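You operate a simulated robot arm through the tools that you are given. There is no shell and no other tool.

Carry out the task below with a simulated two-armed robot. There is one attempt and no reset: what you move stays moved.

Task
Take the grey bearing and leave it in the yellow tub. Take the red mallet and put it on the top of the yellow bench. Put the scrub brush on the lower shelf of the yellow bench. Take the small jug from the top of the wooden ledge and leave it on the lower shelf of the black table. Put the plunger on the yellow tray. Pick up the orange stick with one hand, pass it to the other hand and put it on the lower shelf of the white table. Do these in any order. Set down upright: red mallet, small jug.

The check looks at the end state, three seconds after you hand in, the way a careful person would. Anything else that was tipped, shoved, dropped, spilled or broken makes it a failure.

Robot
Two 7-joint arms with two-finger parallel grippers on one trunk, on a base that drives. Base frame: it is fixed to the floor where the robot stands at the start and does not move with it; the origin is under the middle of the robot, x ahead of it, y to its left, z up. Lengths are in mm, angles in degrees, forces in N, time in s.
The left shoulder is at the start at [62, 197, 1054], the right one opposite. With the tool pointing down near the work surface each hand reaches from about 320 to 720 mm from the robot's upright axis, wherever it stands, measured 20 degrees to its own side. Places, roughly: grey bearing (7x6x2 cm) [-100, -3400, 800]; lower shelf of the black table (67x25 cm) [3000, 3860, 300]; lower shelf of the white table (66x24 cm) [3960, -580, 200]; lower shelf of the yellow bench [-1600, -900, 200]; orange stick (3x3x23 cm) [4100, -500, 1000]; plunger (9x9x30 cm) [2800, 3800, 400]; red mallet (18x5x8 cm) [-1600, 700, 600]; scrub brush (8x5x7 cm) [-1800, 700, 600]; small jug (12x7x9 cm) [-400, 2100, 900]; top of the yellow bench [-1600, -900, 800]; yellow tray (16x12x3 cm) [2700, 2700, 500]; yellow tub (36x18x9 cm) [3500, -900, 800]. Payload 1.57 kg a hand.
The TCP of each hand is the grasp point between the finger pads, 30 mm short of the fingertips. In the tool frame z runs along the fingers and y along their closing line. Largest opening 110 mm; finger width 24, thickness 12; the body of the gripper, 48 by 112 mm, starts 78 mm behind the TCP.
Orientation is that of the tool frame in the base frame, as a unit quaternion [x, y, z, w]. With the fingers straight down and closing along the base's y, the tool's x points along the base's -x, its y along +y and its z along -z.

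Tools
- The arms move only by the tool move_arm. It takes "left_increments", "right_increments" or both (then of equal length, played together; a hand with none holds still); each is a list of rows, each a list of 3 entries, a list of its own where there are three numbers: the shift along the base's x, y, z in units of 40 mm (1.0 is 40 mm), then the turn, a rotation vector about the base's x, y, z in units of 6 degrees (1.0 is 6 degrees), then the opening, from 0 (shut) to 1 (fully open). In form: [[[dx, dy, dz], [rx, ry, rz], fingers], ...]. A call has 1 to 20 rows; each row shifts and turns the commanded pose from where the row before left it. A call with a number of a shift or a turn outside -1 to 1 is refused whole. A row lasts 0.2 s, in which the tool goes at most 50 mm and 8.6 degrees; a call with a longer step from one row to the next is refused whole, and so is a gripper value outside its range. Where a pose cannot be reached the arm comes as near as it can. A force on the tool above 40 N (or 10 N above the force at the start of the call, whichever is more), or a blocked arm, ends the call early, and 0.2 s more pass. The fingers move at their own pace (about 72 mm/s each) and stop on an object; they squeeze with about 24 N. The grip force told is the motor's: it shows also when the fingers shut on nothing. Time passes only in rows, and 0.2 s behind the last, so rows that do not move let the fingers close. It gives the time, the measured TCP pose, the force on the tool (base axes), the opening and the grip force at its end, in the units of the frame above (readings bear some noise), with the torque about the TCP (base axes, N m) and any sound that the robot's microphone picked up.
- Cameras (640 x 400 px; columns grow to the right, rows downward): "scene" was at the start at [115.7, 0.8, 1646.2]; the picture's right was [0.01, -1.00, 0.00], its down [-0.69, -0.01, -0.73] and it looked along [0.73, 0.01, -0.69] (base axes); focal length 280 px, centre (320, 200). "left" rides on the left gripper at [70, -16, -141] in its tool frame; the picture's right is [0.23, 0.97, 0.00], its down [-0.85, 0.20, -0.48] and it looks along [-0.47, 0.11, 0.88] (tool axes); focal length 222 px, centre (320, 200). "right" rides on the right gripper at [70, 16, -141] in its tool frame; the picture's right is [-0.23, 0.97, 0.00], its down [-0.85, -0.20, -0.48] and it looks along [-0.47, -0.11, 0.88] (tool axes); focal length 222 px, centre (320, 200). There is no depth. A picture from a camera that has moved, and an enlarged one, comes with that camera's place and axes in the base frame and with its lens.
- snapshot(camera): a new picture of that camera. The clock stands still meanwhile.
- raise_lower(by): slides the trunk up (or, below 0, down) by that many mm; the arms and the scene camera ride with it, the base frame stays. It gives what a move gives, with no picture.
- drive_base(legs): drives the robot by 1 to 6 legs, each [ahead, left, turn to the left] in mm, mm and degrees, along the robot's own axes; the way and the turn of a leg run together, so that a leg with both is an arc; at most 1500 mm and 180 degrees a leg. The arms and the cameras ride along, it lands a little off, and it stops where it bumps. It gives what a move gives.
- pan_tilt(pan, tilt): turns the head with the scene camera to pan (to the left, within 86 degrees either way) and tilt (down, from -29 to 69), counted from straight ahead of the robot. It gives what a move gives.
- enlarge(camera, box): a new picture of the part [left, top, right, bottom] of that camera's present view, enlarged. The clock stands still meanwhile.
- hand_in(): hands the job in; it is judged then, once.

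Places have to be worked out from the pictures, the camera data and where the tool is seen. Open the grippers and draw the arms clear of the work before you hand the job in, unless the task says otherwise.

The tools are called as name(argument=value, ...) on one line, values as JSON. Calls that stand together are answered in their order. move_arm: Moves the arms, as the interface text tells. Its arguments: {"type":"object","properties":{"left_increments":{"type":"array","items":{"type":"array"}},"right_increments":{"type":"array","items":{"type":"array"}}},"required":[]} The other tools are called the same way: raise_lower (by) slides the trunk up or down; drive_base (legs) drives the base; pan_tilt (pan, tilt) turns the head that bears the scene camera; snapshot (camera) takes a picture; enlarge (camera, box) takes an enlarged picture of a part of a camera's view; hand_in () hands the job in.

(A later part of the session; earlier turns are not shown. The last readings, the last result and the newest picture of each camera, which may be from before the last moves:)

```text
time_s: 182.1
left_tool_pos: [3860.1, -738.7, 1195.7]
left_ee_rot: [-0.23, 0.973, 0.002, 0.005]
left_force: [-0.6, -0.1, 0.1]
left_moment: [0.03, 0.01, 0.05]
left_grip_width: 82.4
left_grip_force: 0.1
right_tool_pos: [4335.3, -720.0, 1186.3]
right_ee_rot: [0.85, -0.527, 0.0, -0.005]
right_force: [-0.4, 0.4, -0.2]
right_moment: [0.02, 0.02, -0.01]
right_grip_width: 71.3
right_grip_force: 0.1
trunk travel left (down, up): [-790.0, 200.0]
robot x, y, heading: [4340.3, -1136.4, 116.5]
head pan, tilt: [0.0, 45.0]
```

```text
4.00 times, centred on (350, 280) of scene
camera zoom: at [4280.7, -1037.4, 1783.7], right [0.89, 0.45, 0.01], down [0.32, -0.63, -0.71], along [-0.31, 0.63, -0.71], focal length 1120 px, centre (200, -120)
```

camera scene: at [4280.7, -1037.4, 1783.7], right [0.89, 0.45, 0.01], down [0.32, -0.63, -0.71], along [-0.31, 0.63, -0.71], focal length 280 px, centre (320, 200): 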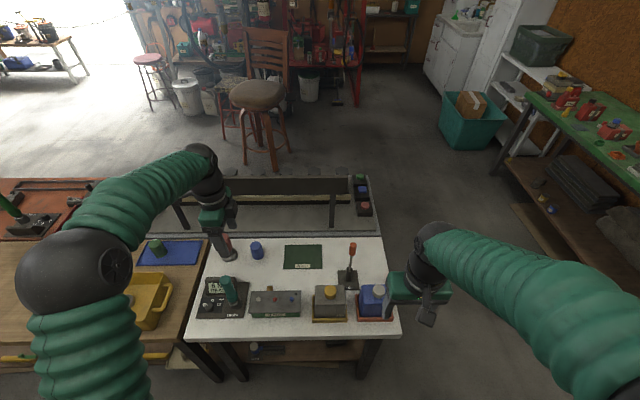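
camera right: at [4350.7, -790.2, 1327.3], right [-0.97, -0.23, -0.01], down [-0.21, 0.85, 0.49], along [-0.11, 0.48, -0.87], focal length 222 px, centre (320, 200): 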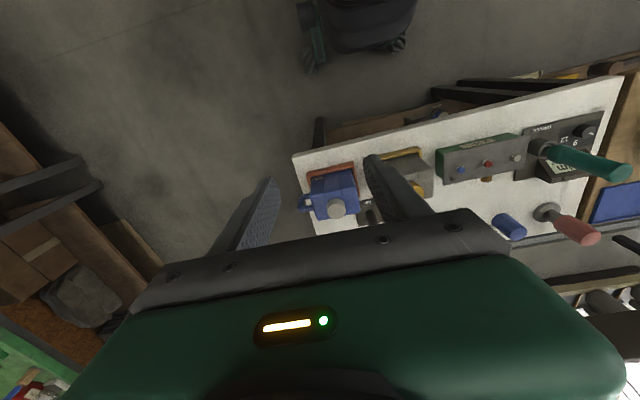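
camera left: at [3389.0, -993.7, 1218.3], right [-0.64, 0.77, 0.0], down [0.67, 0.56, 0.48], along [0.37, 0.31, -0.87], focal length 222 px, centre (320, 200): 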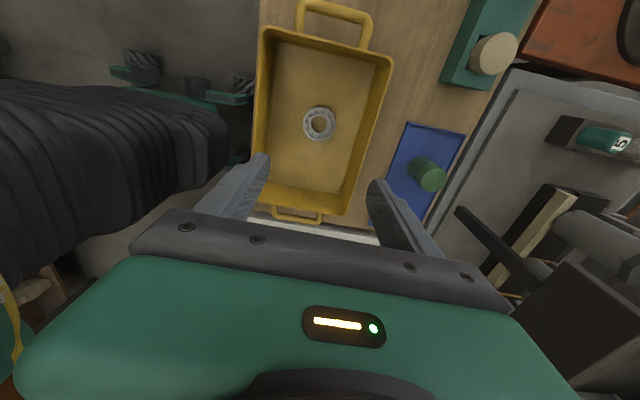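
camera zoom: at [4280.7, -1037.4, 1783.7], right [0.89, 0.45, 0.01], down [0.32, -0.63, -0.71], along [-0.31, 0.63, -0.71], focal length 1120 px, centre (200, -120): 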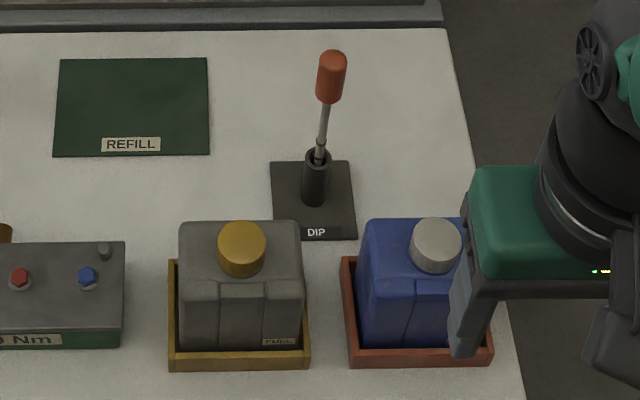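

It's a dipstick with an orange grip standing in a socket labelled "DIP". I wait for settling and refine its position from scene and right-hand views.

move_arm(right_increments=[[[0, 0, 0], [0, 0, 0], 0.65], [[0, 0, 0], [0, 0, 0], 0.65], [[0, 0, 0], [0, 0, 0], 0.65]])

enlarge(camera="scene", box=[300, 230, 400, 330])

```text
time_s: 182.9
left_tool_pos: [3865.0, -736.4, 1196.8]
left_ee_rot: [-0.23, 0.973, 0.003, 0.004]
left_force: [0.3, 0.8, -0.1]
left_moment: [0.01, 0.01, 0.01]
left_grip_width: 82.2
left_grip_force: 0.1
right_tool_pos: [4338.7, -719.8, 1185.2]
right_ee_rot: [0.851, -0.525, -0.002, -0.005]
right_force: [-0.1, -0.1, 0.6]
right_moment: [0.01, -0.01, -0.03]
right_grip_width: 71.4
right_grip_force: 0.1
trunk travel left (down, up): [-790.0, 200.0]
robot x, y, heading: [4341.0, -1139.4, 116.5]
head pan, tilt: [0.0, 45.0]
```

```text
4.00 times, centred on (350, 280) of scene
camera zoom: at [4286.5, -1034.2, 1783.7], right [0.89, 0.45, 0.0], down [0.32, -0.63, -0.71], along [-0.32, 0.63, -0.71], focal length 1120 px, centre (200, -120)
```

zoom: 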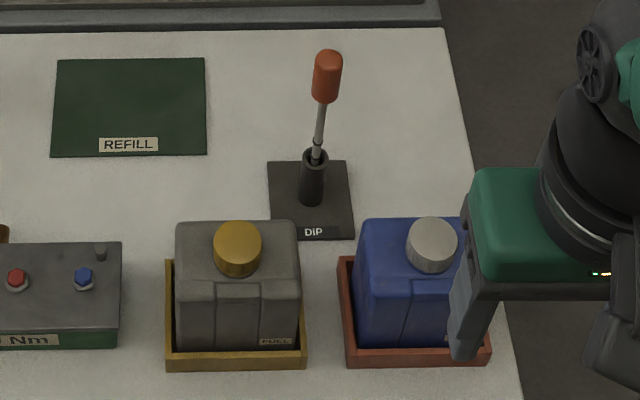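

The stick stands vertically at about (4130, -485): grip z 948–1008, socket top z≈853. I drive 50 mm closer and bring the right hand above it.

drive_base(legs=[[50, 0, 0.4]])

move_arm(right_increments=[[[-0.65, 0.63, 0], [0, 0, 0], 0.65], [[-0.65, 0.63, 0], [0, 0, 0], 0.65], [[-0.65, 0.63, 0], [0, 0, 0], 0.65], [[-0.65, 0.63, 0], [0, 0, 0], 0.65], [[-0.65, 0.63, 0], [0, 0, 0], 0.65], [[-0.65, 0.63, 0], [0, 0, 0], 0.65], [[-0.65, 0.63, 0], [0, 0, 0], 0.65], [[0, 0, 0], [0, 0, 0], 0.65], [[0, 0, 0], [0, 0, 0], 0.65]])

snapshot(camera="right")

snapshot(camera="scene")

```text
time_s: 183.8
left_tool_pos: [3843.3, -705.6, 1203.7]
left_ee_rot: [-0.234, 0.972, 0.007, 0.002]
left_force: [0.1, -0.7, 1.0]
left_moment: [0.03, 0.0, 0.02]
left_grip_width: 82.6
left_grip_force: 0.1
right_tool_pos: [4319.8, -684.3, 1189.7]
right_ee_rot: [0.852, -0.524, -0.008, -0.007]
right_force: [0.9, -0.4, 0.1]
right_moment: [0.07, 0.02, -0.02]
right_grip_width: 71.5
right_grip_force: 0.0
trunk travel left (down, up): [-790.0, 200.0]
robot x, y, heading: [4317.5, -1090.9, 116.9]
head pan, tilt: [0.0, 45.0]
```

```text
time_s: 185.8
left_tool_pos: [3840.9, -696.8, 1199.2]
left_ee_rot: [-0.233, 0.972, 0.004, 0.003]
left_force: [0.3, 0.8, -0.9]
left_moment: [0.01, 0.01, 0.02]
left_grip_width: 82.4
left_grip_force: 0.0
right_tool_pos: [4134.2, -498.7, 1189.6]
right_ee_rot: [0.852, -0.523, -0.004, -0.005]
right_force: [-0.2, 0.3, 0.3]
right_moment: [0.03, 0.03, -0.02]
right_grip_width: 71.5
right_grip_force: 0.0
trunk travel left (down, up): [-790.0, 200.0]
robot x, y, heading: [4317.4, -1090.1, 116.7]
head pan, tilt: [0.0, 45.0]
```

```text
taken
camera right: at [4152.0, -569.3, 1329.4], right [-0.97, -0.24, 0.0], down [-0.21, 0.85, 0.49], along [-0.12, 0.48, -0.87], focal length 222 px, centre (320, 200)
```

right: 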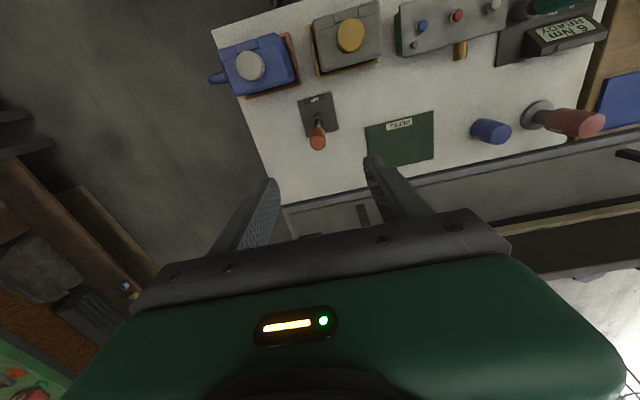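

```text
taken
camera scene: at [4265.9, -989.8, 1783.8], right [0.89, 0.45, 0.0], down [0.32, -0.63, -0.71], along [-0.32, 0.63, -0.71], focal length 280 px, centre (320, 200)
```

scene: 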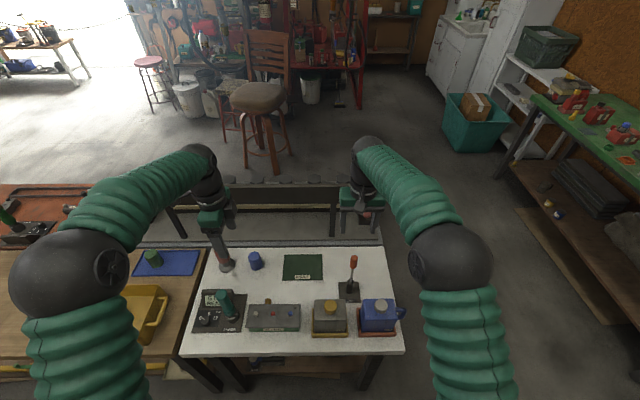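

The grip is about 10 mm ahead of the hand axis. I correct and descend halfway.

move_arm(right_increments=[[[-0.02, 0.28, -0.9], [0, 0, 0], 0.65], [[0, 0, -0.9], [0, 0, 0], 0.65], [[0, 0, -0.9], [0, 0, 0], 0.65], [[0, 0, -0.6], [0, 0, 0], 0.65], [[0, 0, 0], [0, 0, 0], 0.65]])

snapshot(camera="right")

enlarge(camera="scene", box=[290, 180, 450, 340])

```text
time_s: 187.0
left_tool_pos: [3840.5, -695.4, 1198.4]
left_ee_rot: [-0.233, 0.972, 0.003, 0.004]
left_force: [-0.8, 1.1, 0.2]
left_moment: [0.03, -0.02, 0.02]
left_grip_width: 82.5
left_grip_force: 0.1
right_tool_pos: [4132.2, -487.8, 1055.1]
right_ee_rot: [0.852, -0.523, -0.004, -0.004]
right_force: [-0.7, -0.7, 0.4]
right_moment: [-0.01, 0.03, -0.01]
right_grip_width: 71.5
right_grip_force: 0.0
trunk travel left (down, up): [-790.0, 200.0]
robot x, y, heading: [4319.3, -1089.8, 116.9]
head pan, tilt: [0.0, 45.0]
```

```text
taken
camera right: at [4151.6, -558.2, 1195.9], right [-0.97, -0.24, 0.0], down [-0.21, 0.85, 0.49], along [-0.12, 0.48, -0.87], focal length 222 px, centre (320, 200)
```

right: 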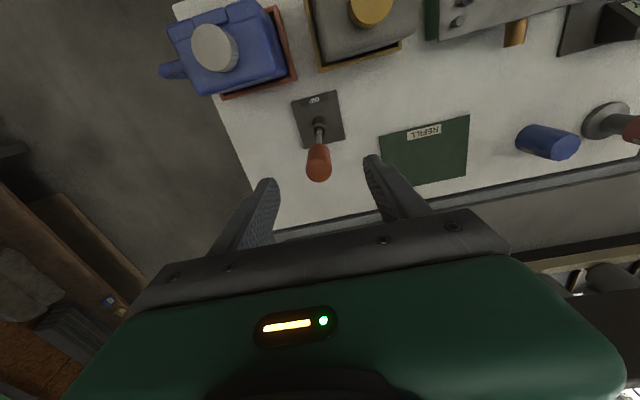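

```text
2.50 times, centred on (370, 260) of scene
camera zoom: at [4264.5, -987.3, 1783.6], right [0.89, 0.45, 0.0], down [0.32, -0.63, -0.71], along [-0.32, 0.63, -0.71], focal length 700 px, centre (195, 50)
```

zoom: 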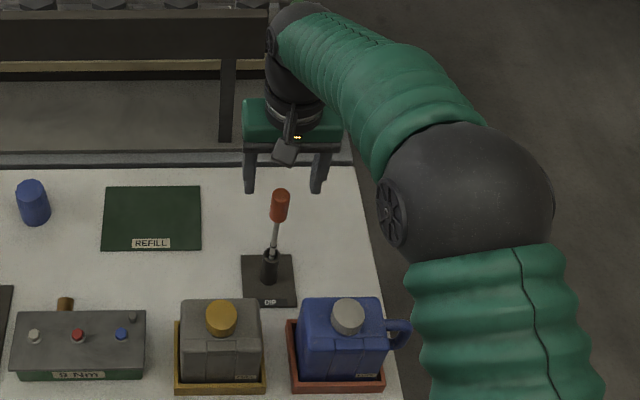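

Aligned within a few mm. I lower to z≈982 around the grip and close.

move_arm(right_increments=[[[0.02, 0.06, -0.9], [0, 0, 0], 0.65], [[0, 0, -0.9], [0, 0, 0], 0.65], [[0, 0, 0], [0, 0, 0], 0.65], [[0, 0, 0], [0, 0, 0], 0.3], [[0, 0, 0], [0, 0, 0], 0.05], [[0, 0, 0], [0, 0, 0], 0.05], [[0, 0, 0], [0, 0, 0], 0.05]])

snapshot(camera="right")

```text
time_s: 188.6
left_tool_pos: [3841.2, -695.3, 1198.8]
left_ee_rot: [-0.233, 0.972, 0.005, 0.003]
left_force: [0.7, 0.6, 0.5]
left_moment: [-0.01, -0.01, 0.02]
left_grip_width: 82.4
left_grip_force: 0.1
right_tool_pos: [4131.3, -485.8, 983.7]
right_ee_rot: [0.852, -0.523, -0.003, -0.004]
right_force: [0.0, 0.4, 0.8]
right_moment: [0.07, -0.14, -0.03]
right_grip_width: 22.8
right_grip_force: 24.1
trunk travel left (down, up): [-790.0, 200.0]
robot x, y, heading: [4316.5, -1087.4, 116.9]
head pan, tilt: [0.0, 45.0]
```

```text
taken
camera right: at [4149.7, -555.9, 1124.2], right [-0.97, -0.24, 0.0], down [-0.21, 0.85, 0.49], along [-0.11, 0.47, -0.87], focal length 222 px, centre (320, 200)
```

right: 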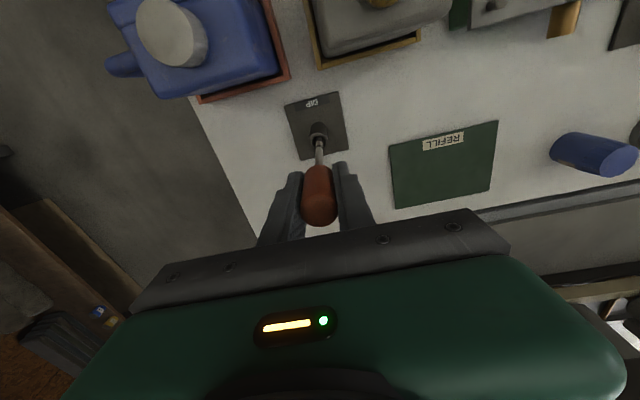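

The grip is held at 23 mm. I lift slowly straight up to draw it out of the socket.

move_arm(right_increments=[[[0, 0, 0.4], [0, 0, 0], 0.05], [[0, 0, 0.6], [0, 0, 0], 0.05], [[0, 0, 0.8], [0, 0, 0], 0.05], [[0, 0, 0.8], [0, 0, 0], 0.05], [[0, 0, 0.8], [0, 0, 0], 0.05], [[0, 0, 0.8], [0, 0, 0], 0.05], [[0, 0, 0.8], [0, 0, 0], 0.05], [[0, 0, 0.8], [0, 0, 0], 0.05], [[0, 0, 0], [0, 0, 0], 0.05]])

snapshot(camera="right")

snapshot(camera="scene")

```text
time_s: 190.6
left_tool_pos: [3839.8, -695.9, 1197.7]
left_ee_rot: [-0.233, 0.972, 0.004, 0.003]
left_force: [0.3, -0.2, 0.5]
left_moment: [0.03, -0.02, -0.02]
left_grip_width: 82.8
left_grip_force: 0.0
right_tool_pos: [4131.2, -484.5, 1214.8]
right_ee_rot: [0.852, -0.524, -0.003, -0.005]
right_force: [-0.3, -0.5, -0.2]
right_moment: [-0.04, -0.03, 0.05]
right_grip_width: 22.7
right_grip_force: 24.4
trunk travel left (down, up): [-790.0, 200.0]
robot x, y, heading: [4321.1, -1088.6, 116.9]
head pan, tilt: [0.0, 45.0]
```

```text
taken
camera right: at [4150.3, -554.9, 1354.8], right [-0.97, -0.24, 0.0], down [-0.21, 0.85, 0.49], along [-0.11, 0.47, -0.87], focal length 222 px, centre (320, 200)
```

right: 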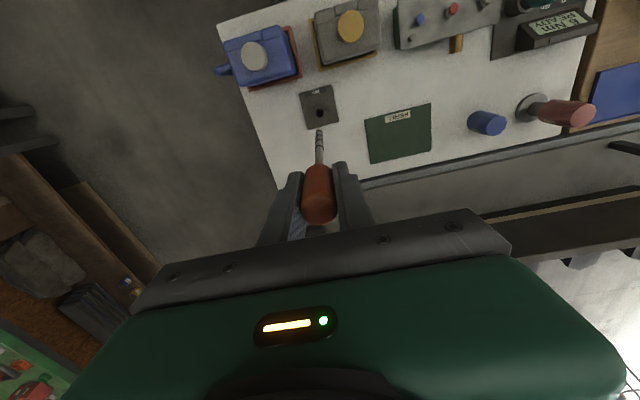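

```text
taken
camera scene: at [4264.3, -987.1, 1783.6], right [0.89, 0.45, 0.0], down [0.32, -0.63, -0.7], along [-0.32, 0.63, -0.71], focal length 280 px, centre (320, 200)
```

scene: 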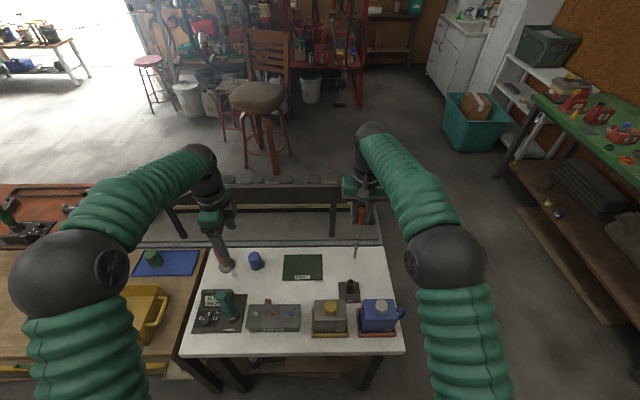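

The stick is out of its socket. I back off 200 mm into the corridor, then retract the right hand while rotating it so the stick points left horizontally for the hand-over.

drive_base(legs=[[-200, 0, 0]])

move_arm(right_increments=[[[0.094, -0.315, -0.09], [-0.452, 0.892, 0], 0.05], [[0.094, -0.315, -0.09], [-0.452, 0.892, 0], 0.05], [[0.094, -0.315, -0.09], [-0.452, 0.892, 0], 0.05], [[0.094, -0.315, -0.09], [-0.452, 0.892, 0], 0.05], [[0.094, -0.315, -0.09], [-0.452, 0.892, 0], 0.05], [[0.094, -0.315, -0.09], [-0.452, 0.892, 0], 0.05], [[0.094, -0.315, -0.09], [-0.452, 0.892, 0], 0.05], [[0.094, -0.315, -0.09], [-0.452, 0.892, 0], 0.05], [[0.094, -0.315, -0.09], [-0.452, 0.892, 0], 0.05], [[0.094, -0.315, -0.09], [-0.452, 0.892, 0], 0.05], [[0.094, -0.315, -0.09], [-0.452, 0.892, 0], 0.05], [[0.094, -0.315, -0.09], [-0.452, 0.892, 0], 0.05], [[0.094, -0.315, -0.09], [-0.452, 0.892, 0], 0.05], [[0.094, -0.315, -0.09], [-0.452, 0.892, 0], 0.05], [[0.094, -0.315, -0.09], [-0.452, 0.892, 0], 0.05], [[0, 0, 0], [0, 0, 0], 0.05]])

snapshot(camera="scene")

snapshot(camera="left")

```text
time_s: 192.2
left_tool_pos: [3929.3, -869.2, 1195.8]
left_ee_rot: [-0.233, 0.972, 0.001, 0.003]
left_force: [0.4, 0.1, 0.1]
left_moment: [-0.03, -0.02, 0.01]
left_grip_width: 82.5
left_grip_force: 0.0
right_tool_pos: [4221.3, -658.0, 1212.5]
right_ee_rot: [0.852, -0.524, -0.002, -0.002]
right_force: [-0.2, 0.6, -1.3]
right_moment: [-0.03, -0.05, 0.02]
right_grip_width: 22.6
right_grip_force: 23.9
trunk travel left (down, up): [-790.0, 200.0]
robot x, y, heading: [4409.9, -1268.7, 117.1]
head pan, tilt: [0.0, 45.0]
```

```text
time_s: 195.6
left_tool_pos: [3933.7, -875.4, 1199.1]
left_ee_rot: [-0.234, 0.972, 0.004, 0.002]
left_force: [0.3, 0.4, -1.1]
left_moment: [-0.01, 0.0, -0.02]
left_grip_width: 82.5
left_grip_force: 0.0
right_tool_pos: [4283.4, -852.0, 1162.5]
right_ee_rot: [0.6, -0.375, -0.374, 0.599]
right_force: [0.0, 0.7, -0.3]
right_moment: [0.05, -0.02, -0.02]
right_grip_width: 22.4
right_grip_force: 24.2
trunk travel left (down, up): [-790.0, 200.0]
robot x, y, heading: [4409.1, -1268.0, 117.2]
head pan, tilt: [0.0, 45.0]
```

```text
taken
camera scene: at [4357.7, -1165.0, 1783.7], right [0.89, 0.45, 0.0], down [0.32, -0.63, -0.71], along [-0.32, 0.63, -0.71], focal length 280 px, centre (320, 200)
```

scene: 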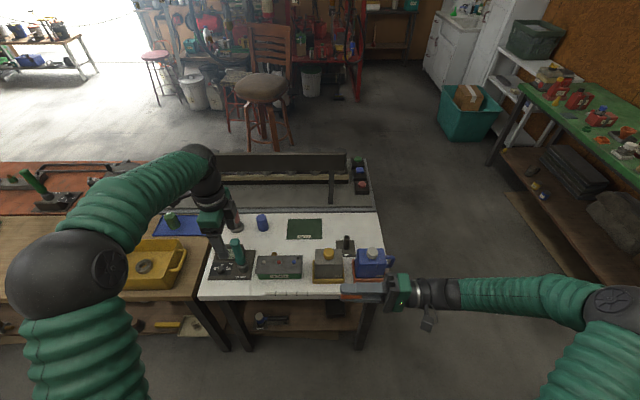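

```text
taken
camera left: at [3879.5, -921.7, 1340.3], right [-0.64, 0.76, 0.01], down [0.67, 0.56, 0.48], along [0.37, 0.32, -0.87], focal length 222 px, centre (320, 200)
```

left: 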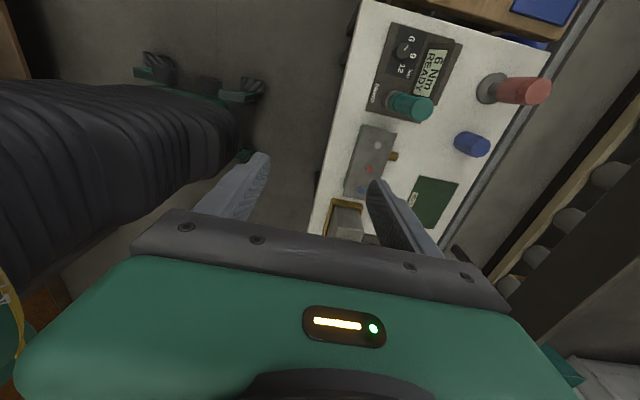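

enlarge(camera="scene", box=[230, 220, 450, 350])

snapshot(camera="right")

```text
2.91 times, centred on (340, 285) of scene
camera zoom: at [4357.7, -1165.0, 1783.7], right [0.89, 0.45, 0.0], down [0.32, -0.63, -0.71], along [-0.32, 0.63, -0.71], focal length 814 px, centre (262, -47)
```

zoom: 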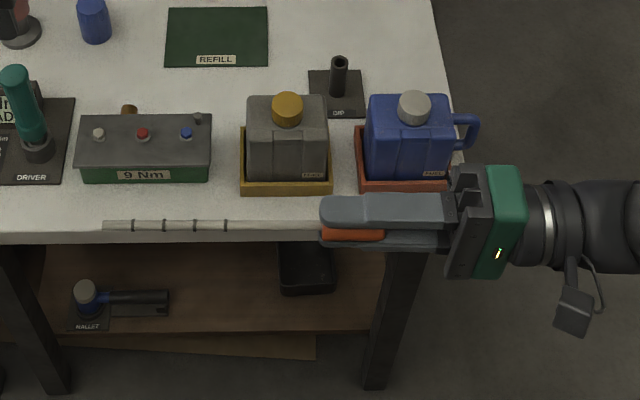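

```text
taken
camera right: at [4441.0, -852.6, 1177.6], right [-0.1, 0.2, 0.97], down [0.05, 0.98, -0.2], along [-0.99, 0.03, -0.11], focal length 222 px, centre (320, 200)
```

right: 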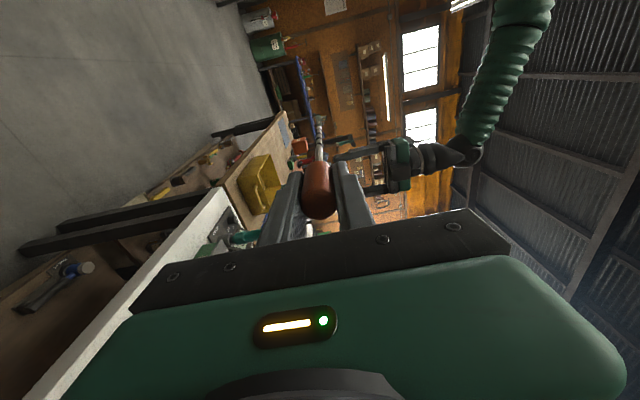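

The stick is horizontal, pointing left, tip 204 mm from the right TCP. I bring the left hand (fingers closing front-to-back) above the rod 95 mm from the grip.

move_arm(left_increments=[[[0, 0, 0.7], [0, 0, 0], 0.75], [[0, 0, 0.7], [0, 0, 0], 0.75], [[0.94, -0.065, 0], [0, 0, 0], 0.75], [[0.94, -0.065, 0], [0, 0, 0], 0.75], [[0.94, -0.065, 0], [0, 0, 0], 0.75], [[0.94, -0.065, 0], [0, 0, 0], 0.75], [[0.94, -0.065, 0], [0, 0, 0], 0.75], [[0.94, -0.065, 0], [0, 0, 0], 0.75], [[0.94, -0.065, 0], [0, 0, 0], 0.75], [[0, 0, 0], [0, 0, 0], 0.75]])

snapshot(camera="left")

snapshot(camera="scene")

```text
time_s: 197.8
left_tool_pos: [4198.4, -892.9, 1255.6]
left_ee_rot: [-0.233, 0.972, 0.004, 0.002]
left_force: [-1.1, -0.5, 0.1]
left_moment: [0.03, 0.0, 0.02]
left_grip_width: 82.2
left_grip_force: 0.1
right_tool_pos: [4284.2, -852.9, 1161.1]
right_ee_rot: [0.6, -0.376, -0.374, 0.598]
right_force: [0.1, -0.4, 0.1]
right_moment: [0.01, -0.01, -0.02]
right_grip_width: 22.4
right_grip_force: 23.9
trunk travel left (down, up): [-790.0, 200.0]
robot x, y, heading: [4411.4, -1267.9, 117.1]
head pan, tilt: [0.0, 45.0]
```

```text
taken
camera left: at [4144.3, -938.7, 1397.5], right [-0.64, 0.76, 0.01], down [0.67, 0.56, 0.48], along [0.37, 0.32, -0.87], focal length 222 px, centre (320, 200)
```

left: 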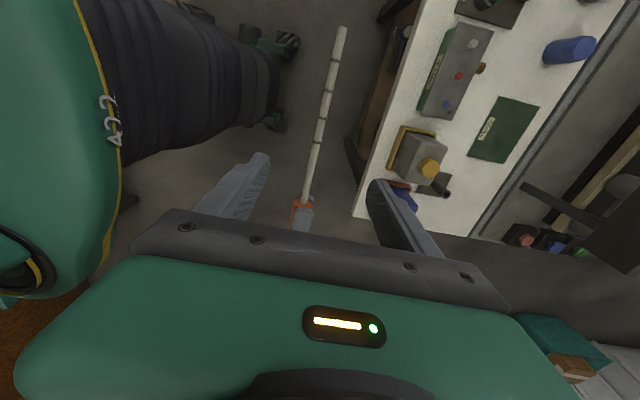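

```text
taken
camera scene: at [4359.5, -1165.0, 1783.7], right [0.89, 0.45, 0.0], down [0.32, -0.63, -0.71], along [-0.32, 0.63, -0.71], focal length 280 px, centre (320, 200)
```

scene: 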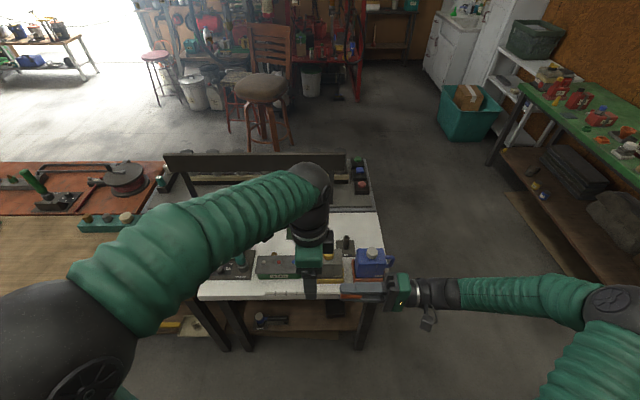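

The rod lies between the open fingers. I lower the left hand onto it and close.

move_arm(left_increments=[[[0.04, -0.1, -0.8], [0, 0, 0], 0.75], [[0, 0, -0.8], [0, 0, 0], 0.75], [[0, 0, -0.65], [0, 0, 0], 0.75], [[0, 0, 0], [0, 0, 0], 0.75]])

snapshot(camera="left")

enlarge(camera="scene", box=[230, 200, 450, 350])

```text
time_s: 198.8
left_tool_pos: [4198.7, -897.2, 1165.7]
left_ee_rot: [-0.233, 0.973, 0.004, 0.002]
left_force: [-0.1, 0.7, -0.4]
left_moment: [0.0, 0.03, -0.01]
left_grip_width: 82.4
left_grip_force: 0.0
right_tool_pos: [4283.7, -853.9, 1160.9]
right_ee_rot: [0.601, -0.376, -0.374, 0.598]
right_force: [-0.6, 0.9, -1.0]
right_moment: [-0.02, -0.05, 0.01]
right_grip_width: 22.6
right_grip_force: 24.0
trunk travel left (down, up): [-790.0, 200.0]
robot x, y, heading: [4410.7, -1266.3, 117.4]
head pan, tilt: [0.0, 45.0]
```

```text
taken
camera left: at [4144.9, -944.4, 1306.1], right [-0.64, 0.76, 0.01], down [0.67, 0.56, 0.48], along [0.37, 0.32, -0.87], focal length 222 px, centre (320, 200)
```

left: 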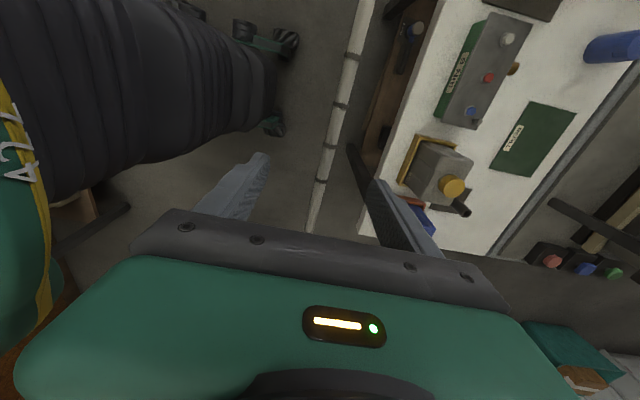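

```text
2.67 times, centred on (340, 275) of scene
camera zoom: at [4359.3, -1165.9, 1783.8], right [0.89, 0.45, 0.0], down [0.32, -0.63, -0.71], along [-0.32, 0.63, -0.71], focal length 746 px, centre (267, 0)
```

zoom: 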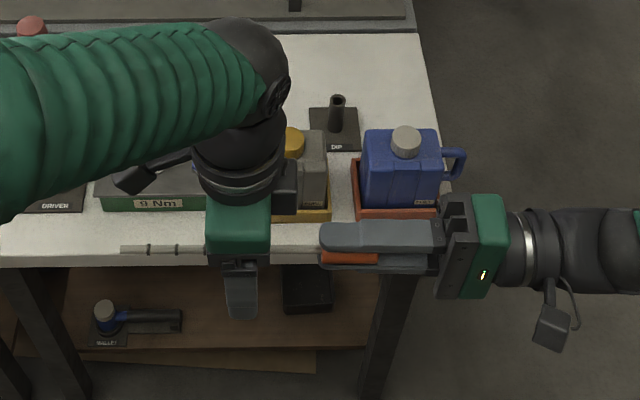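

The rod is centred in the left fingers; I close them.

move_arm(left_increments=[[[0, 0, 0], [0, 0, 0], 0.4], [[0, 0, 0], [0, 0, 0], 0.1], [[0, 0, 0], [0, 0, 0], 0], [[0, 0, 0], [0, 0, 0], 0], [[0, 0, 0], [0, 0, 0], 0], [[0, 0, 0], [0, 0, 0], 0]])

snapshot(camera="left")

```text
time_s: 200.2
left_tool_pos: [4198.2, -897.9, 1164.4]
left_ee_rot: [-0.233, 0.972, 0.003, 0.002]
left_force: [3.7, -6.0, 1.4]
left_moment: [-0.04, 0.02, -0.06]
left_grip_width: 6.7
left_grip_force: 24.3
right_tool_pos: [4282.7, -852.5, 1160.5]
right_ee_rot: [0.601, -0.375, -0.374, 0.599]
right_force: [-3.2, 4.5, -1.2]
right_moment: [-0.01, -0.04, -0.58]
right_grip_width: 22.4
right_grip_force: 24.1
trunk travel left (down, up): [-790.0, 200.0]
robot x, y, heading: [4410.8, -1269.1, 117.2]
head pan, tilt: [0.0, 45.0]
```

```text
taken
camera left: at [4144.9, -944.0, 1306.0], right [-0.64, 0.77, 0.0], down [0.67, 0.56, 0.48], along [0.37, 0.31, -0.88], focal length 222 px, centre (320, 200)
```

left: 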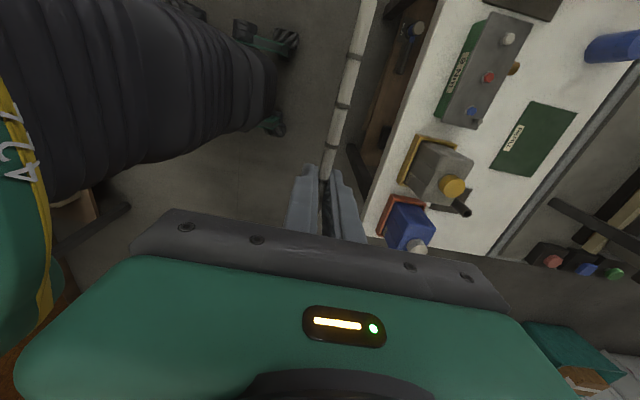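

The left hand holds the rod (6.7 mm). I open the right hand and withdraw it to the right.

move_arm(right_increments=[[[0, 0, 0], [0, 0, 0], 0.3], [[0, 0, 0], [0, 0, 0], 0.5], [[0, 0, 0], [0, 0, 0], 0.5], [[0.6, 0.3, 0], [0, 0, 0], 0.5], [[0.88, 0.43, 0], [0, 0, 0], 0.5], [[0.88, 0.43, 0], [0, 0, 0], 0.5], [[0, 0, 0], [0, 0, 0], 0.5]])

snapshot(camera="left")

enlarge(camera="scene", box=[230, 200, 450, 350])

```text
time_s: 201.8
left_tool_pos: [4197.5, -897.4, 1164.6]
left_ee_rot: [-0.233, 0.972, 0.004, 0.002]
left_force: [-0.3, 0.3, 0.0]
left_moment: [-0.01, 0.06, -0.02]
left_grip_width: 6.6
left_grip_force: 24.2
right_tool_pos: [4378.6, -804.5, 1161.6]
right_ee_rot: [0.601, -0.376, -0.374, 0.598]
right_force: [-0.3, 0.4, 0.7]
right_moment: [0.01, -0.03, 0.02]
right_grip_width: 54.9
right_grip_force: 0.0
trunk travel left (down, up): [-790.0, 200.0]
robot x, y, heading: [4410.3, -1271.5, 117.0]
head pan, tilt: [0.0, 45.0]
```

```text
taken
camera left: at [4144.2, -943.6, 1305.9], right [-0.64, 0.76, 0.01], down [0.67, 0.56, 0.48], along [0.37, 0.32, -0.87], focal length 222 px, centre (320, 200)
```

left: 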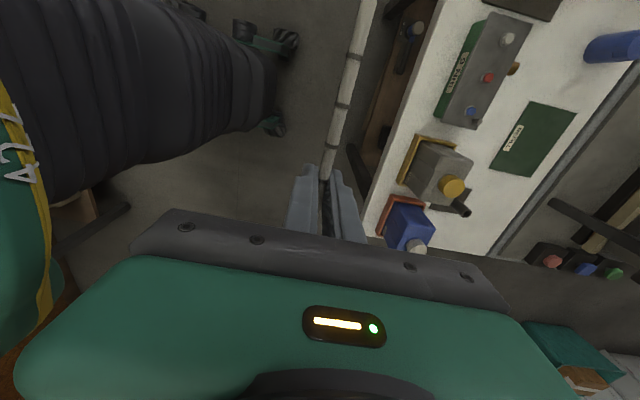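

```text
2.67 times, centred on (340, 275) of scene
camera zoom: at [4359.9, -1164.6, 1783.7], right [0.89, 0.45, 0.0], down [0.32, -0.63, -0.71], along [-0.32, 0.63, -0.71], focal length 746 px, centre (267, 0)
```

zoom: 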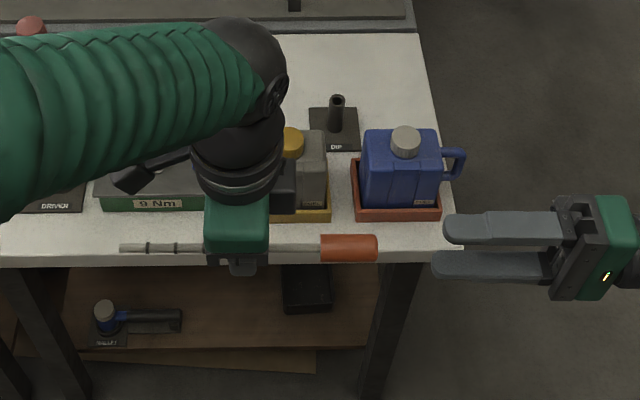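

Hand-over done. I rotate the right hand back to pointing down, clear of things.

move_arm(right_increments=[[[0.1, -0.03, 0], [0.454, -0.891, 0], 0.6], [[0.1, -0.03, 0], [0.454, -0.891, 0], 0.6], [[0.1, -0.03, 0], [0.454, -0.891, 0], 0.6], [[0.1, -0.03, 0], [0.454, -0.891, 0], 0.6], [[0.1, -0.03, 0], [0.454, -0.891, 0], 0.6], [[0.1, -0.03, 0], [0.454, -0.891, 0], 0.6], [[0.1, -0.03, 0], [0.454, -0.891, 0], 0.6], [[0.1, -0.03, 0], [0.454, -0.891, 0], 0.6], [[0.1, -0.03, 0], [0.454, -0.891, 0], 0.6], [[0.1, -0.03, 0], [0.454, -0.891, 0], 0.6], [[0.1, -0.03, 0], [0.454, -0.891, 0], 0.6], [[0.1, -0.03, 0], [0.454, -0.891, 0], 0.6], [[0.1, -0.03, 0], [0.454, -0.891, 0], 0.6], [[0.1, -0.03, 0], [0.454, -0.891, 0], 0.6], [[0.1, -0.03, 0], [0.454, -0.891, 0], 0.6], [[0, 0, 0], [0, 0, 0], 0.6]])

drive_base(legs=[[-150, 0, 0]])

raise_lower(by=-400)

snapshot(camera="scene")

```text
time_s: 205.2
left_tool_pos: [4198.6, -898.3, 1165.2]
left_ee_rot: [-0.233, 0.972, 0.004, 0.002]
left_force: [0.2, -0.7, -0.5]
left_moment: [0.02, 0.02, 0.02]
left_grip_width: 6.7
left_grip_force: 24.0
right_tool_pos: [4436.8, -825.5, 1161.1]
right_ee_rot: [0.852, -0.523, -0.005, -0.007]
right_force: [0.7, -0.2, -0.7]
right_moment: [0.0, 0.0, 0.0]
right_grip_width: 65.8
right_grip_force: 0.1
trunk travel left (down, up): [-790.0, 200.0]
robot x, y, heading: [4408.2, -1269.9, 116.9]
head pan, tilt: [0.0, 45.0]
```

```text
time_s: 206.6
left_tool_pos: [4264.7, -1026.3, 1164.2]
left_ee_rot: [-0.234, 0.972, 0.002, 0.002]
left_force: [0.4, -0.1, -0.9]
left_moment: [0.04, 0.04, -0.02]
left_grip_width: 6.6
left_grip_force: 23.7
right_tool_pos: [4503.5, -953.4, 1159.4]
right_ee_rot: [0.853, -0.522, -0.004, -0.005]
right_force: [1.6, 0.6, 0.2]
right_moment: [0.02, -0.01, -0.02]
right_grip_width: 65.9
right_grip_force: 0.0
trunk travel left (down, up): [-790.0, 200.0]
robot x, y, heading: [4477.3, -1401.2, 116.9]
head pan, tilt: [0.0, 45.0]
```

```text
time_s: 210.4
left_tool_pos: [4266.6, -1031.0, 765.8]
left_ee_rot: [-0.234, 0.972, 0.004, 0.002]
left_force: [0.3, -0.2, -0.9]
left_moment: [-0.02, 0.02, 0.0]
left_grip_width: 6.8
left_grip_force: 24.5
right_tool_pos: [4505.7, -958.8, 760.9]
right_ee_rot: [0.852, -0.523, -0.006, -0.004]
right_force: [0.1, 0.0, 0.7]
right_moment: [0.02, -0.02, -0.01]
right_grip_width: 65.8
right_grip_force: 0.0
trunk travel left (down, up): [-390.0, 600.0]
robot x, y, heading: [4477.3, -1401.2, 117.2]
head pan, tilt: [0.0, 45.0]
```

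```text
taken
camera scene: at [4425.6, -1298.8, 1383.8], right [0.89, 0.45, 0.0], down [0.32, -0.63, -0.71], along [-0.32, 0.63, -0.71], focal length 280 px, centre (320, 200)
```

scene: 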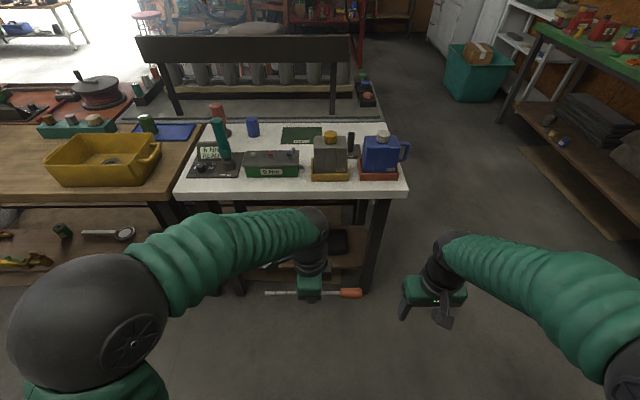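

Holding the rod at the TCP would leave it about 30 mm above the shelf when the fingertips touch, so a drop. I'll re-grip: the right hand takes the grip again, and the left hand re-takes the rod close to its fingertips.

move_arm(right_increments=[[[-0.065, 0.055, 0], [-0.457, 0.889, 0], 0.6], [[-0.065, 0.055, 0], [-0.457, 0.889, 0], 0.6], [[-0.065, 0.055, 0], [-0.457, 0.889, 0], 0.6], [[-0.065, 0.055, 0], [-0.457, 0.889, 0], 0.6], [[-0.065, 0.055, 0], [-0.457, 0.889, 0], 0.6], [[-0.065, 0.055, 0], [-0.457, 0.889, 0], 0.6], [[-0.065, 0.055, 0], [-0.457, 0.889, 0], 0.6], [[-0.065, 0.055, 0], [-0.457, 0.889, 0], 0.6], [[-0.065, 0.055, 0], [-0.457, 0.889, 0], 0.6], [[-0.065, 0.055, 0], [-0.457, 0.889, 0], 0.6], [[-0.065, 0.055, 0], [-0.457, 0.889, 0], 0.6], [[-0.065, 0.055, 0], [-0.457, 0.889, 0], 0.6], [[-0.065, 0.055, 0], [-0.457, 0.889, 0], 0.6], [[-0.065, 0.055, 0], [-0.457, 0.889, 0], 0.6], [[-0.065, 0.055, 0], [-0.457, 0.889, 0], 0.6], [[0, 0, 0], [0, 0, 0], 0.6]])

enlarge(camera="scene", box=[240, 220, 480, 370])

snapshot(camera="right")

```text
time_s: 213.8
left_tool_pos: [4266.3, -1031.1, 765.5]
left_ee_rot: [-0.234, 0.972, 0.005, 0.001]
left_force: [1.3, -0.1, -0.3]
left_moment: [0.0, 0.03, 0.02]
left_grip_width: 6.6
left_grip_force: 24.3
right_tool_pos: [4467.2, -925.9, 762.4]
right_ee_rot: [0.6, -0.376, -0.372, 0.6]
right_force: [-0.3, 0.4, -0.1]
right_moment: [-0.02, -0.03, 0.0]
right_grip_width: 65.9
right_grip_force: 0.0
trunk travel left (down, up): [-390.0, 600.0]
robot x, y, heading: [4475.5, -1402.7, 116.9]
head pan, tilt: [0.0, 45.0]
```

```text
2.67 times, centred on (360, 295) of scene
camera zoom: at [4426.6, -1297.9, 1383.7], right [0.89, 0.45, 0.0], down [0.32, -0.63, -0.71], along [-0.32, 0.63, -0.71], focal length 746 px, centre (213, -53)
```

zoom: 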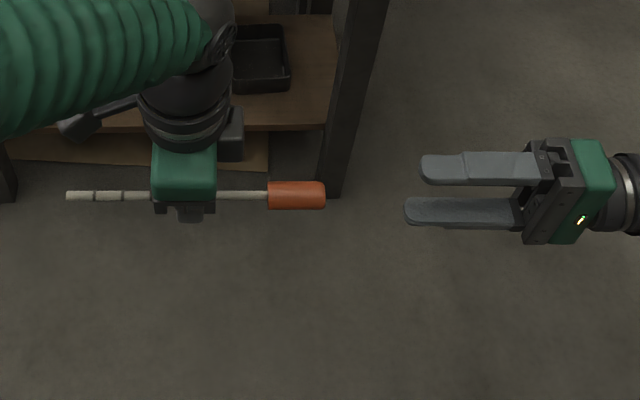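

```text
taken
camera right: at [4624.5, -924.5, 778.6], right [-0.11, 0.21, 0.97], down [0.05, 0.98, -0.2], along [-0.99, 0.03, -0.11], focal length 222 px, centre (320, 200)
```

right: 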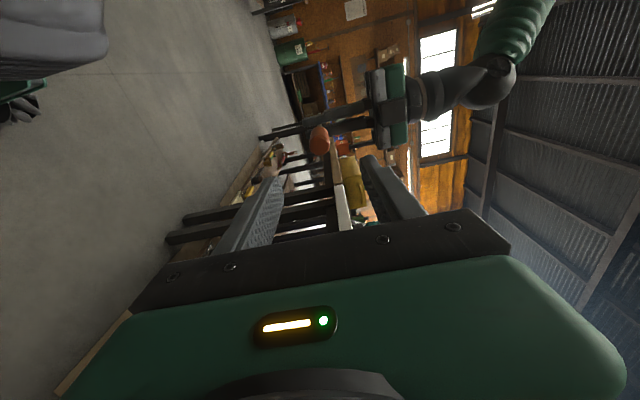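

The right hand is in line with the grip. I move it left by 125 mm over the grip and close.

move_arm(right_increments=[[[-0.69, -0.36, 0], [0, 0, 0], 0.6], [[-0.69, -0.36, 0], [0, 0, 0], 0.6], [[-0.69, -0.36, 0], [0, 0, 0], 0.6], [[-0.69, -0.36, 0], [0, 0, 0], 0.6], [[0, 0, 0], [0, 0, 0], 0.6], [[0, 0, 0], [0, 0, 0], 0.3], [[0, 0, 0], [0, 0, 0], 0.05], [[0, 0, 0], [0, 0, 0], 0.05], [[0, 0, 0], [0, 0, 0], 0.05]])

enlarge(camera="scene", box=[240, 220, 480, 370])

```text
time_s: 215.8
left_tool_pos: [4265.6, -1030.4, 766.9]
left_ee_rot: [-0.233, 0.973, 0.005, 0.002]
left_force: [1.1, 0.9, 0.2]
left_moment: [0.07, -0.11, 0.01]
left_grip_width: 6.8
left_grip_force: 24.1
right_tool_pos: [4357.6, -984.3, 762.0]
right_ee_rot: [0.601, -0.376, -0.371, 0.6]
right_force: [-1.7, -0.7, -0.3]
right_moment: [-0.08, 0.1, -0.04]
right_grip_width: 22.7
right_grip_force: 24.5
trunk travel left (down, up): [-390.0, 600.0]
robot x, y, heading: [4476.1, -1398.9, 117.2]
head pan, tilt: [0.0, 45.0]
```

```text
2.67 times, centred on (360, 295) of scene
camera zoom: at [4426.2, -1297.8, 1383.7], right [0.89, 0.45, 0.0], down [0.32, -0.63, -0.71], along [-0.32, 0.63, -0.71], focal length 746 px, centre (213, -53)
```

zoom: 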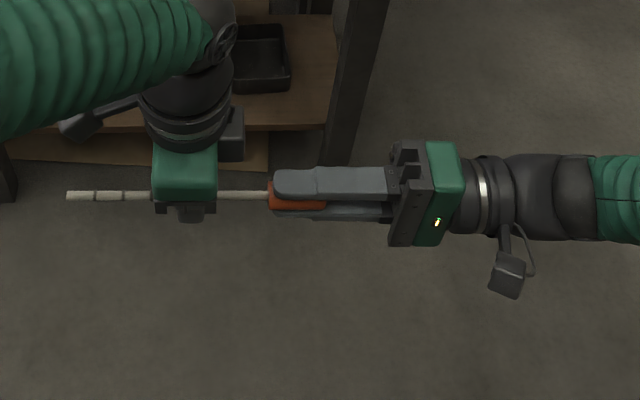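

The right hand holds the grip again. The left opens, rises 21 mm and re-closes on the rod near its fingertips.

move_arm(left_increments=[[[0, 0, 0], [0, 0, 0], 0.2], [[0, 0, 0], [0, 0, 0], 0.3], [[0, 0, 0.53], [0, 0, 0], 0.3], [[0, 0, 0], [0, 0, 0], 0.3], [[0, 0, 0], [0, 0, 0], 0.1], [[0, 0, 0], [0, 0, 0], 0], [[0, 0, 0], [0, 0, 0], 0], [[0, 0, 0], [0, 0, 0], 0]])

snapshot(camera="left")

```text
time_s: 217.6
left_tool_pos: [4266.3, -1031.8, 786.4]
left_ee_rot: [-0.233, 0.972, 0.005, 0.001]
left_force: [-0.6, 0.7, 0.7]
left_moment: [0.07, -0.04, 0.01]
left_grip_width: 6.7
left_grip_force: 23.9
right_tool_pos: [4356.7, -982.3, 760.4]
right_ee_rot: [0.601, -0.376, -0.371, 0.6]
right_force: [0.9, -0.7, -0.3]
right_moment: [0.01, 0.01, 0.09]
right_grip_width: 22.5
right_grip_force: 24.1
trunk travel left (down, up): [-390.0, 600.0]
robot x, y, heading: [4476.4, -1400.2, 117.1]
head pan, tilt: [0.0, 45.0]
```

```text
taken
camera left: at [4211.8, -1077.7, 927.5], right [-0.64, 0.76, 0.01], down [0.67, 0.56, 0.48], along [0.37, 0.32, -0.87], focal length 222 px, centre (320, 200)
```

left: 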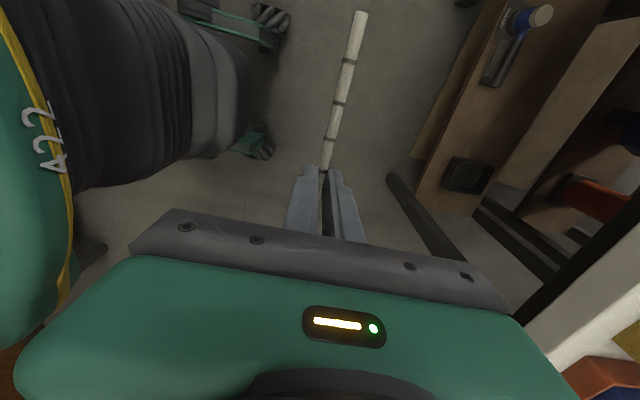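

Re-gripped near the tips. The right hand opens, withdraws right, and then turns back down.

move_arm(right_increments=[[[0, 0, 0], [0, 0, 0], 0.3], [[0, 0, 0], [0, 0, 0], 0.5], [[0, 0, 0], [0, 0, 0], 0.5], [[0.6, 0.31, 0], [0, 0, 0], 0.5], [[0.87, 0.45, 0], [0, 0, 0], 0.5], [[0.87, 0.45, 0], [0, 0, 0], 0.5], [[0.87, 0.45, 0], [0, 0, 0], 0.5], [[0, 0, 0], [0, 0, 0], 0.5]])

move_arm(right_increments=[[[0.1, -0.12, 0], [0.457, -0.889, 0], 0.6], [[0.1, -0.12, 0], [0.457, -0.889, 0], 0.6], [[0.1, -0.12, 0], [0.457, -0.889, 0], 0.6], [[0.1, -0.12, 0], [0.457, -0.889, 0], 0.6], [[0.1, -0.12, 0], [0.457, -0.889, 0], 0.6], [[0.1, -0.12, 0], [0.457, -0.889, 0], 0.6], [[0.1, -0.12, 0], [0.457, -0.889, 0], 0.6], [[0.1, -0.12, 0], [0.457, -0.889, 0], 0.6], [[0.1, -0.12, 0], [0.457, -0.889, 0], 0.6], [[0.1, -0.12, 0], [0.457, -0.889, 0], 0.6], [[0.1, -0.12, 0], [0.457, -0.889, 0], 0.6], [[0.1, -0.12, 0], [0.457, -0.889, 0], 0.6], [[0.1, -0.12, 0], [0.457, -0.889, 0], 0.6], [[0.1, -0.12, 0], [0.457, -0.889, 0], 0.6], [[0.1, -0.12, 0], [0.457, -0.889, 0], 0.6], [[0, 0, 0], [0, 0, 0], 0.6]])

raise_lower(by=-250)

pan_tilt(pan=0, tilt=40)

snapshot(camera="scene")

snapshot(camera="left")

```text
time_s: 219.4
left_tool_pos: [4265.6, -1031.6, 786.5]
left_ee_rot: [-0.234, 0.972, 0.005, 0.002]
left_force: [0.2, 0.5, -0.7]
left_moment: [0.01, 0.01, 0.01]
left_grip_width: 6.6
left_grip_force: 24.1
right_tool_pos: [4485.5, -916.6, 761.3]
right_ee_rot: [0.601, -0.376, -0.372, 0.599]
right_force: [0.1, 0.6, -0.3]
right_moment: [0.01, -0.01, 0.0]
right_grip_width: 55.0
right_grip_force: 0.0
trunk travel left (down, up): [-390.0, 600.0]
robot x, y, heading: [4477.2, -1399.7, 117.0]
head pan, tilt: [0.0, 45.0]
```

```text
time_s: 222.8
left_tool_pos: [4265.8, -1030.5, 786.3]
left_ee_rot: [-0.233, 0.972, 0.003, 0.001]
left_force: [0.1, -0.3, -0.8]
left_moment: [0.03, 0.0, 0.03]
left_grip_width: 6.5
left_grip_force: 24.3
right_tool_pos: [4543.8, -989.2, 761.1]
right_ee_rot: [0.853, -0.523, -0.006, -0.006]
right_force: [-0.5, 0.0, 0.1]
right_moment: [0.01, 0.0, -0.05]
right_grip_width: 66.1
right_grip_force: 0.1
trunk travel left (down, up): [-390.0, 600.0]
robot x, y, heading: [4478.3, -1399.4, 117.2]
head pan, tilt: [0.0, 45.0]
```

```text
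time_s: 225.4
left_tool_pos: [4266.3, -1031.5, 536.9]
left_ee_rot: [-0.234, 0.972, 0.005, 0.001]
left_force: [-0.4, 0.6, -0.4]
left_moment: [-0.01, 0.01, 0.03]
left_grip_width: 6.6
left_grip_force: 24.0
right_tool_pos: [4542.3, -988.6, 510.1]
right_ee_rot: [0.852, -0.523, -0.005, -0.005]
right_force: [-0.6, -0.9, -0.2]
right_moment: [-0.03, -0.01, -0.02]
right_grip_width: 65.9
right_grip_force: 0.1
trunk travel left (down, up): [-140.0, 850.0]
robot x, y, heading: [4476.6, -1401.0, 117.2]
head pan, tilt: [0.0, 45.0]
```

```text
time_s: 226.1
left_tool_pos: [4264.6, -1031.9, 537.2]
left_ee_rot: [-0.235, 0.972, 0.005, 0.002]
left_force: [0.1, 0.8, 0.1]
left_moment: [-0.03, 0.02, -0.02]
left_grip_width: 6.9
left_grip_force: 24.4
right_tool_pos: [4542.8, -989.8, 510.6]
right_ee_rot: [0.852, -0.523, -0.006, -0.006]
right_force: [0.3, 0.7, 1.0]
right_moment: [0.02, 0.01, -0.04]
right_grip_width: 66.1
right_grip_force: 0.0
trunk travel left (down, up): [-140.0, 850.0]
robot x, y, heading: [4471.4, -1401.4, 116.9]
head pan, tilt: [0.0, 40.0]
```

```text
taken
camera scene: at [4424.1, -1296.1, 1141.0], right [0.89, 0.45, 0.0], down [0.29, -0.57, -0.76], along [-0.35, 0.68, -0.64], focal length 280 px, centre (320, 200)
```

scene: 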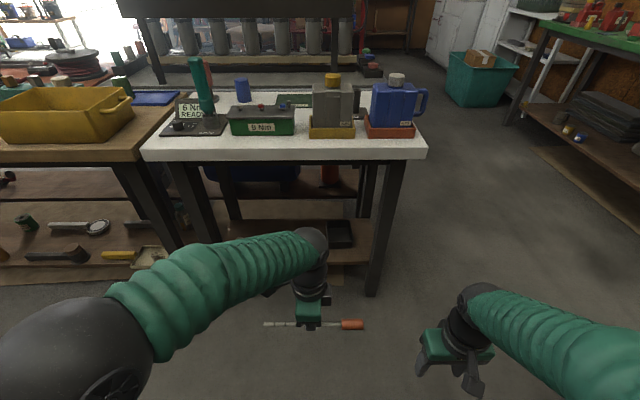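

```text
taken
camera left: at [4211.6, -1078.2, 677.4], right [-0.64, 0.76, 0.01], down [0.67, 0.56, 0.48], along [0.37, 0.32, -0.87], focal length 222 px, centre (320, 200)
```

left: 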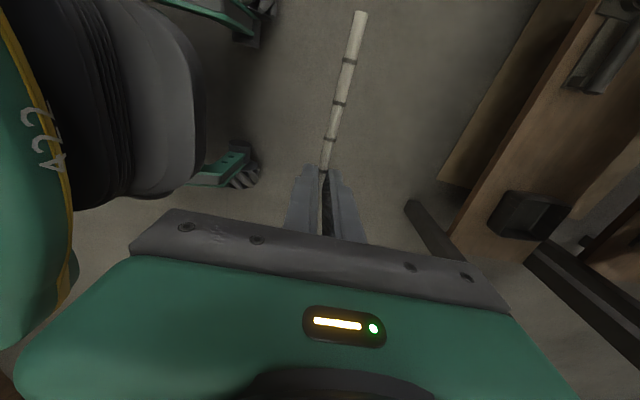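

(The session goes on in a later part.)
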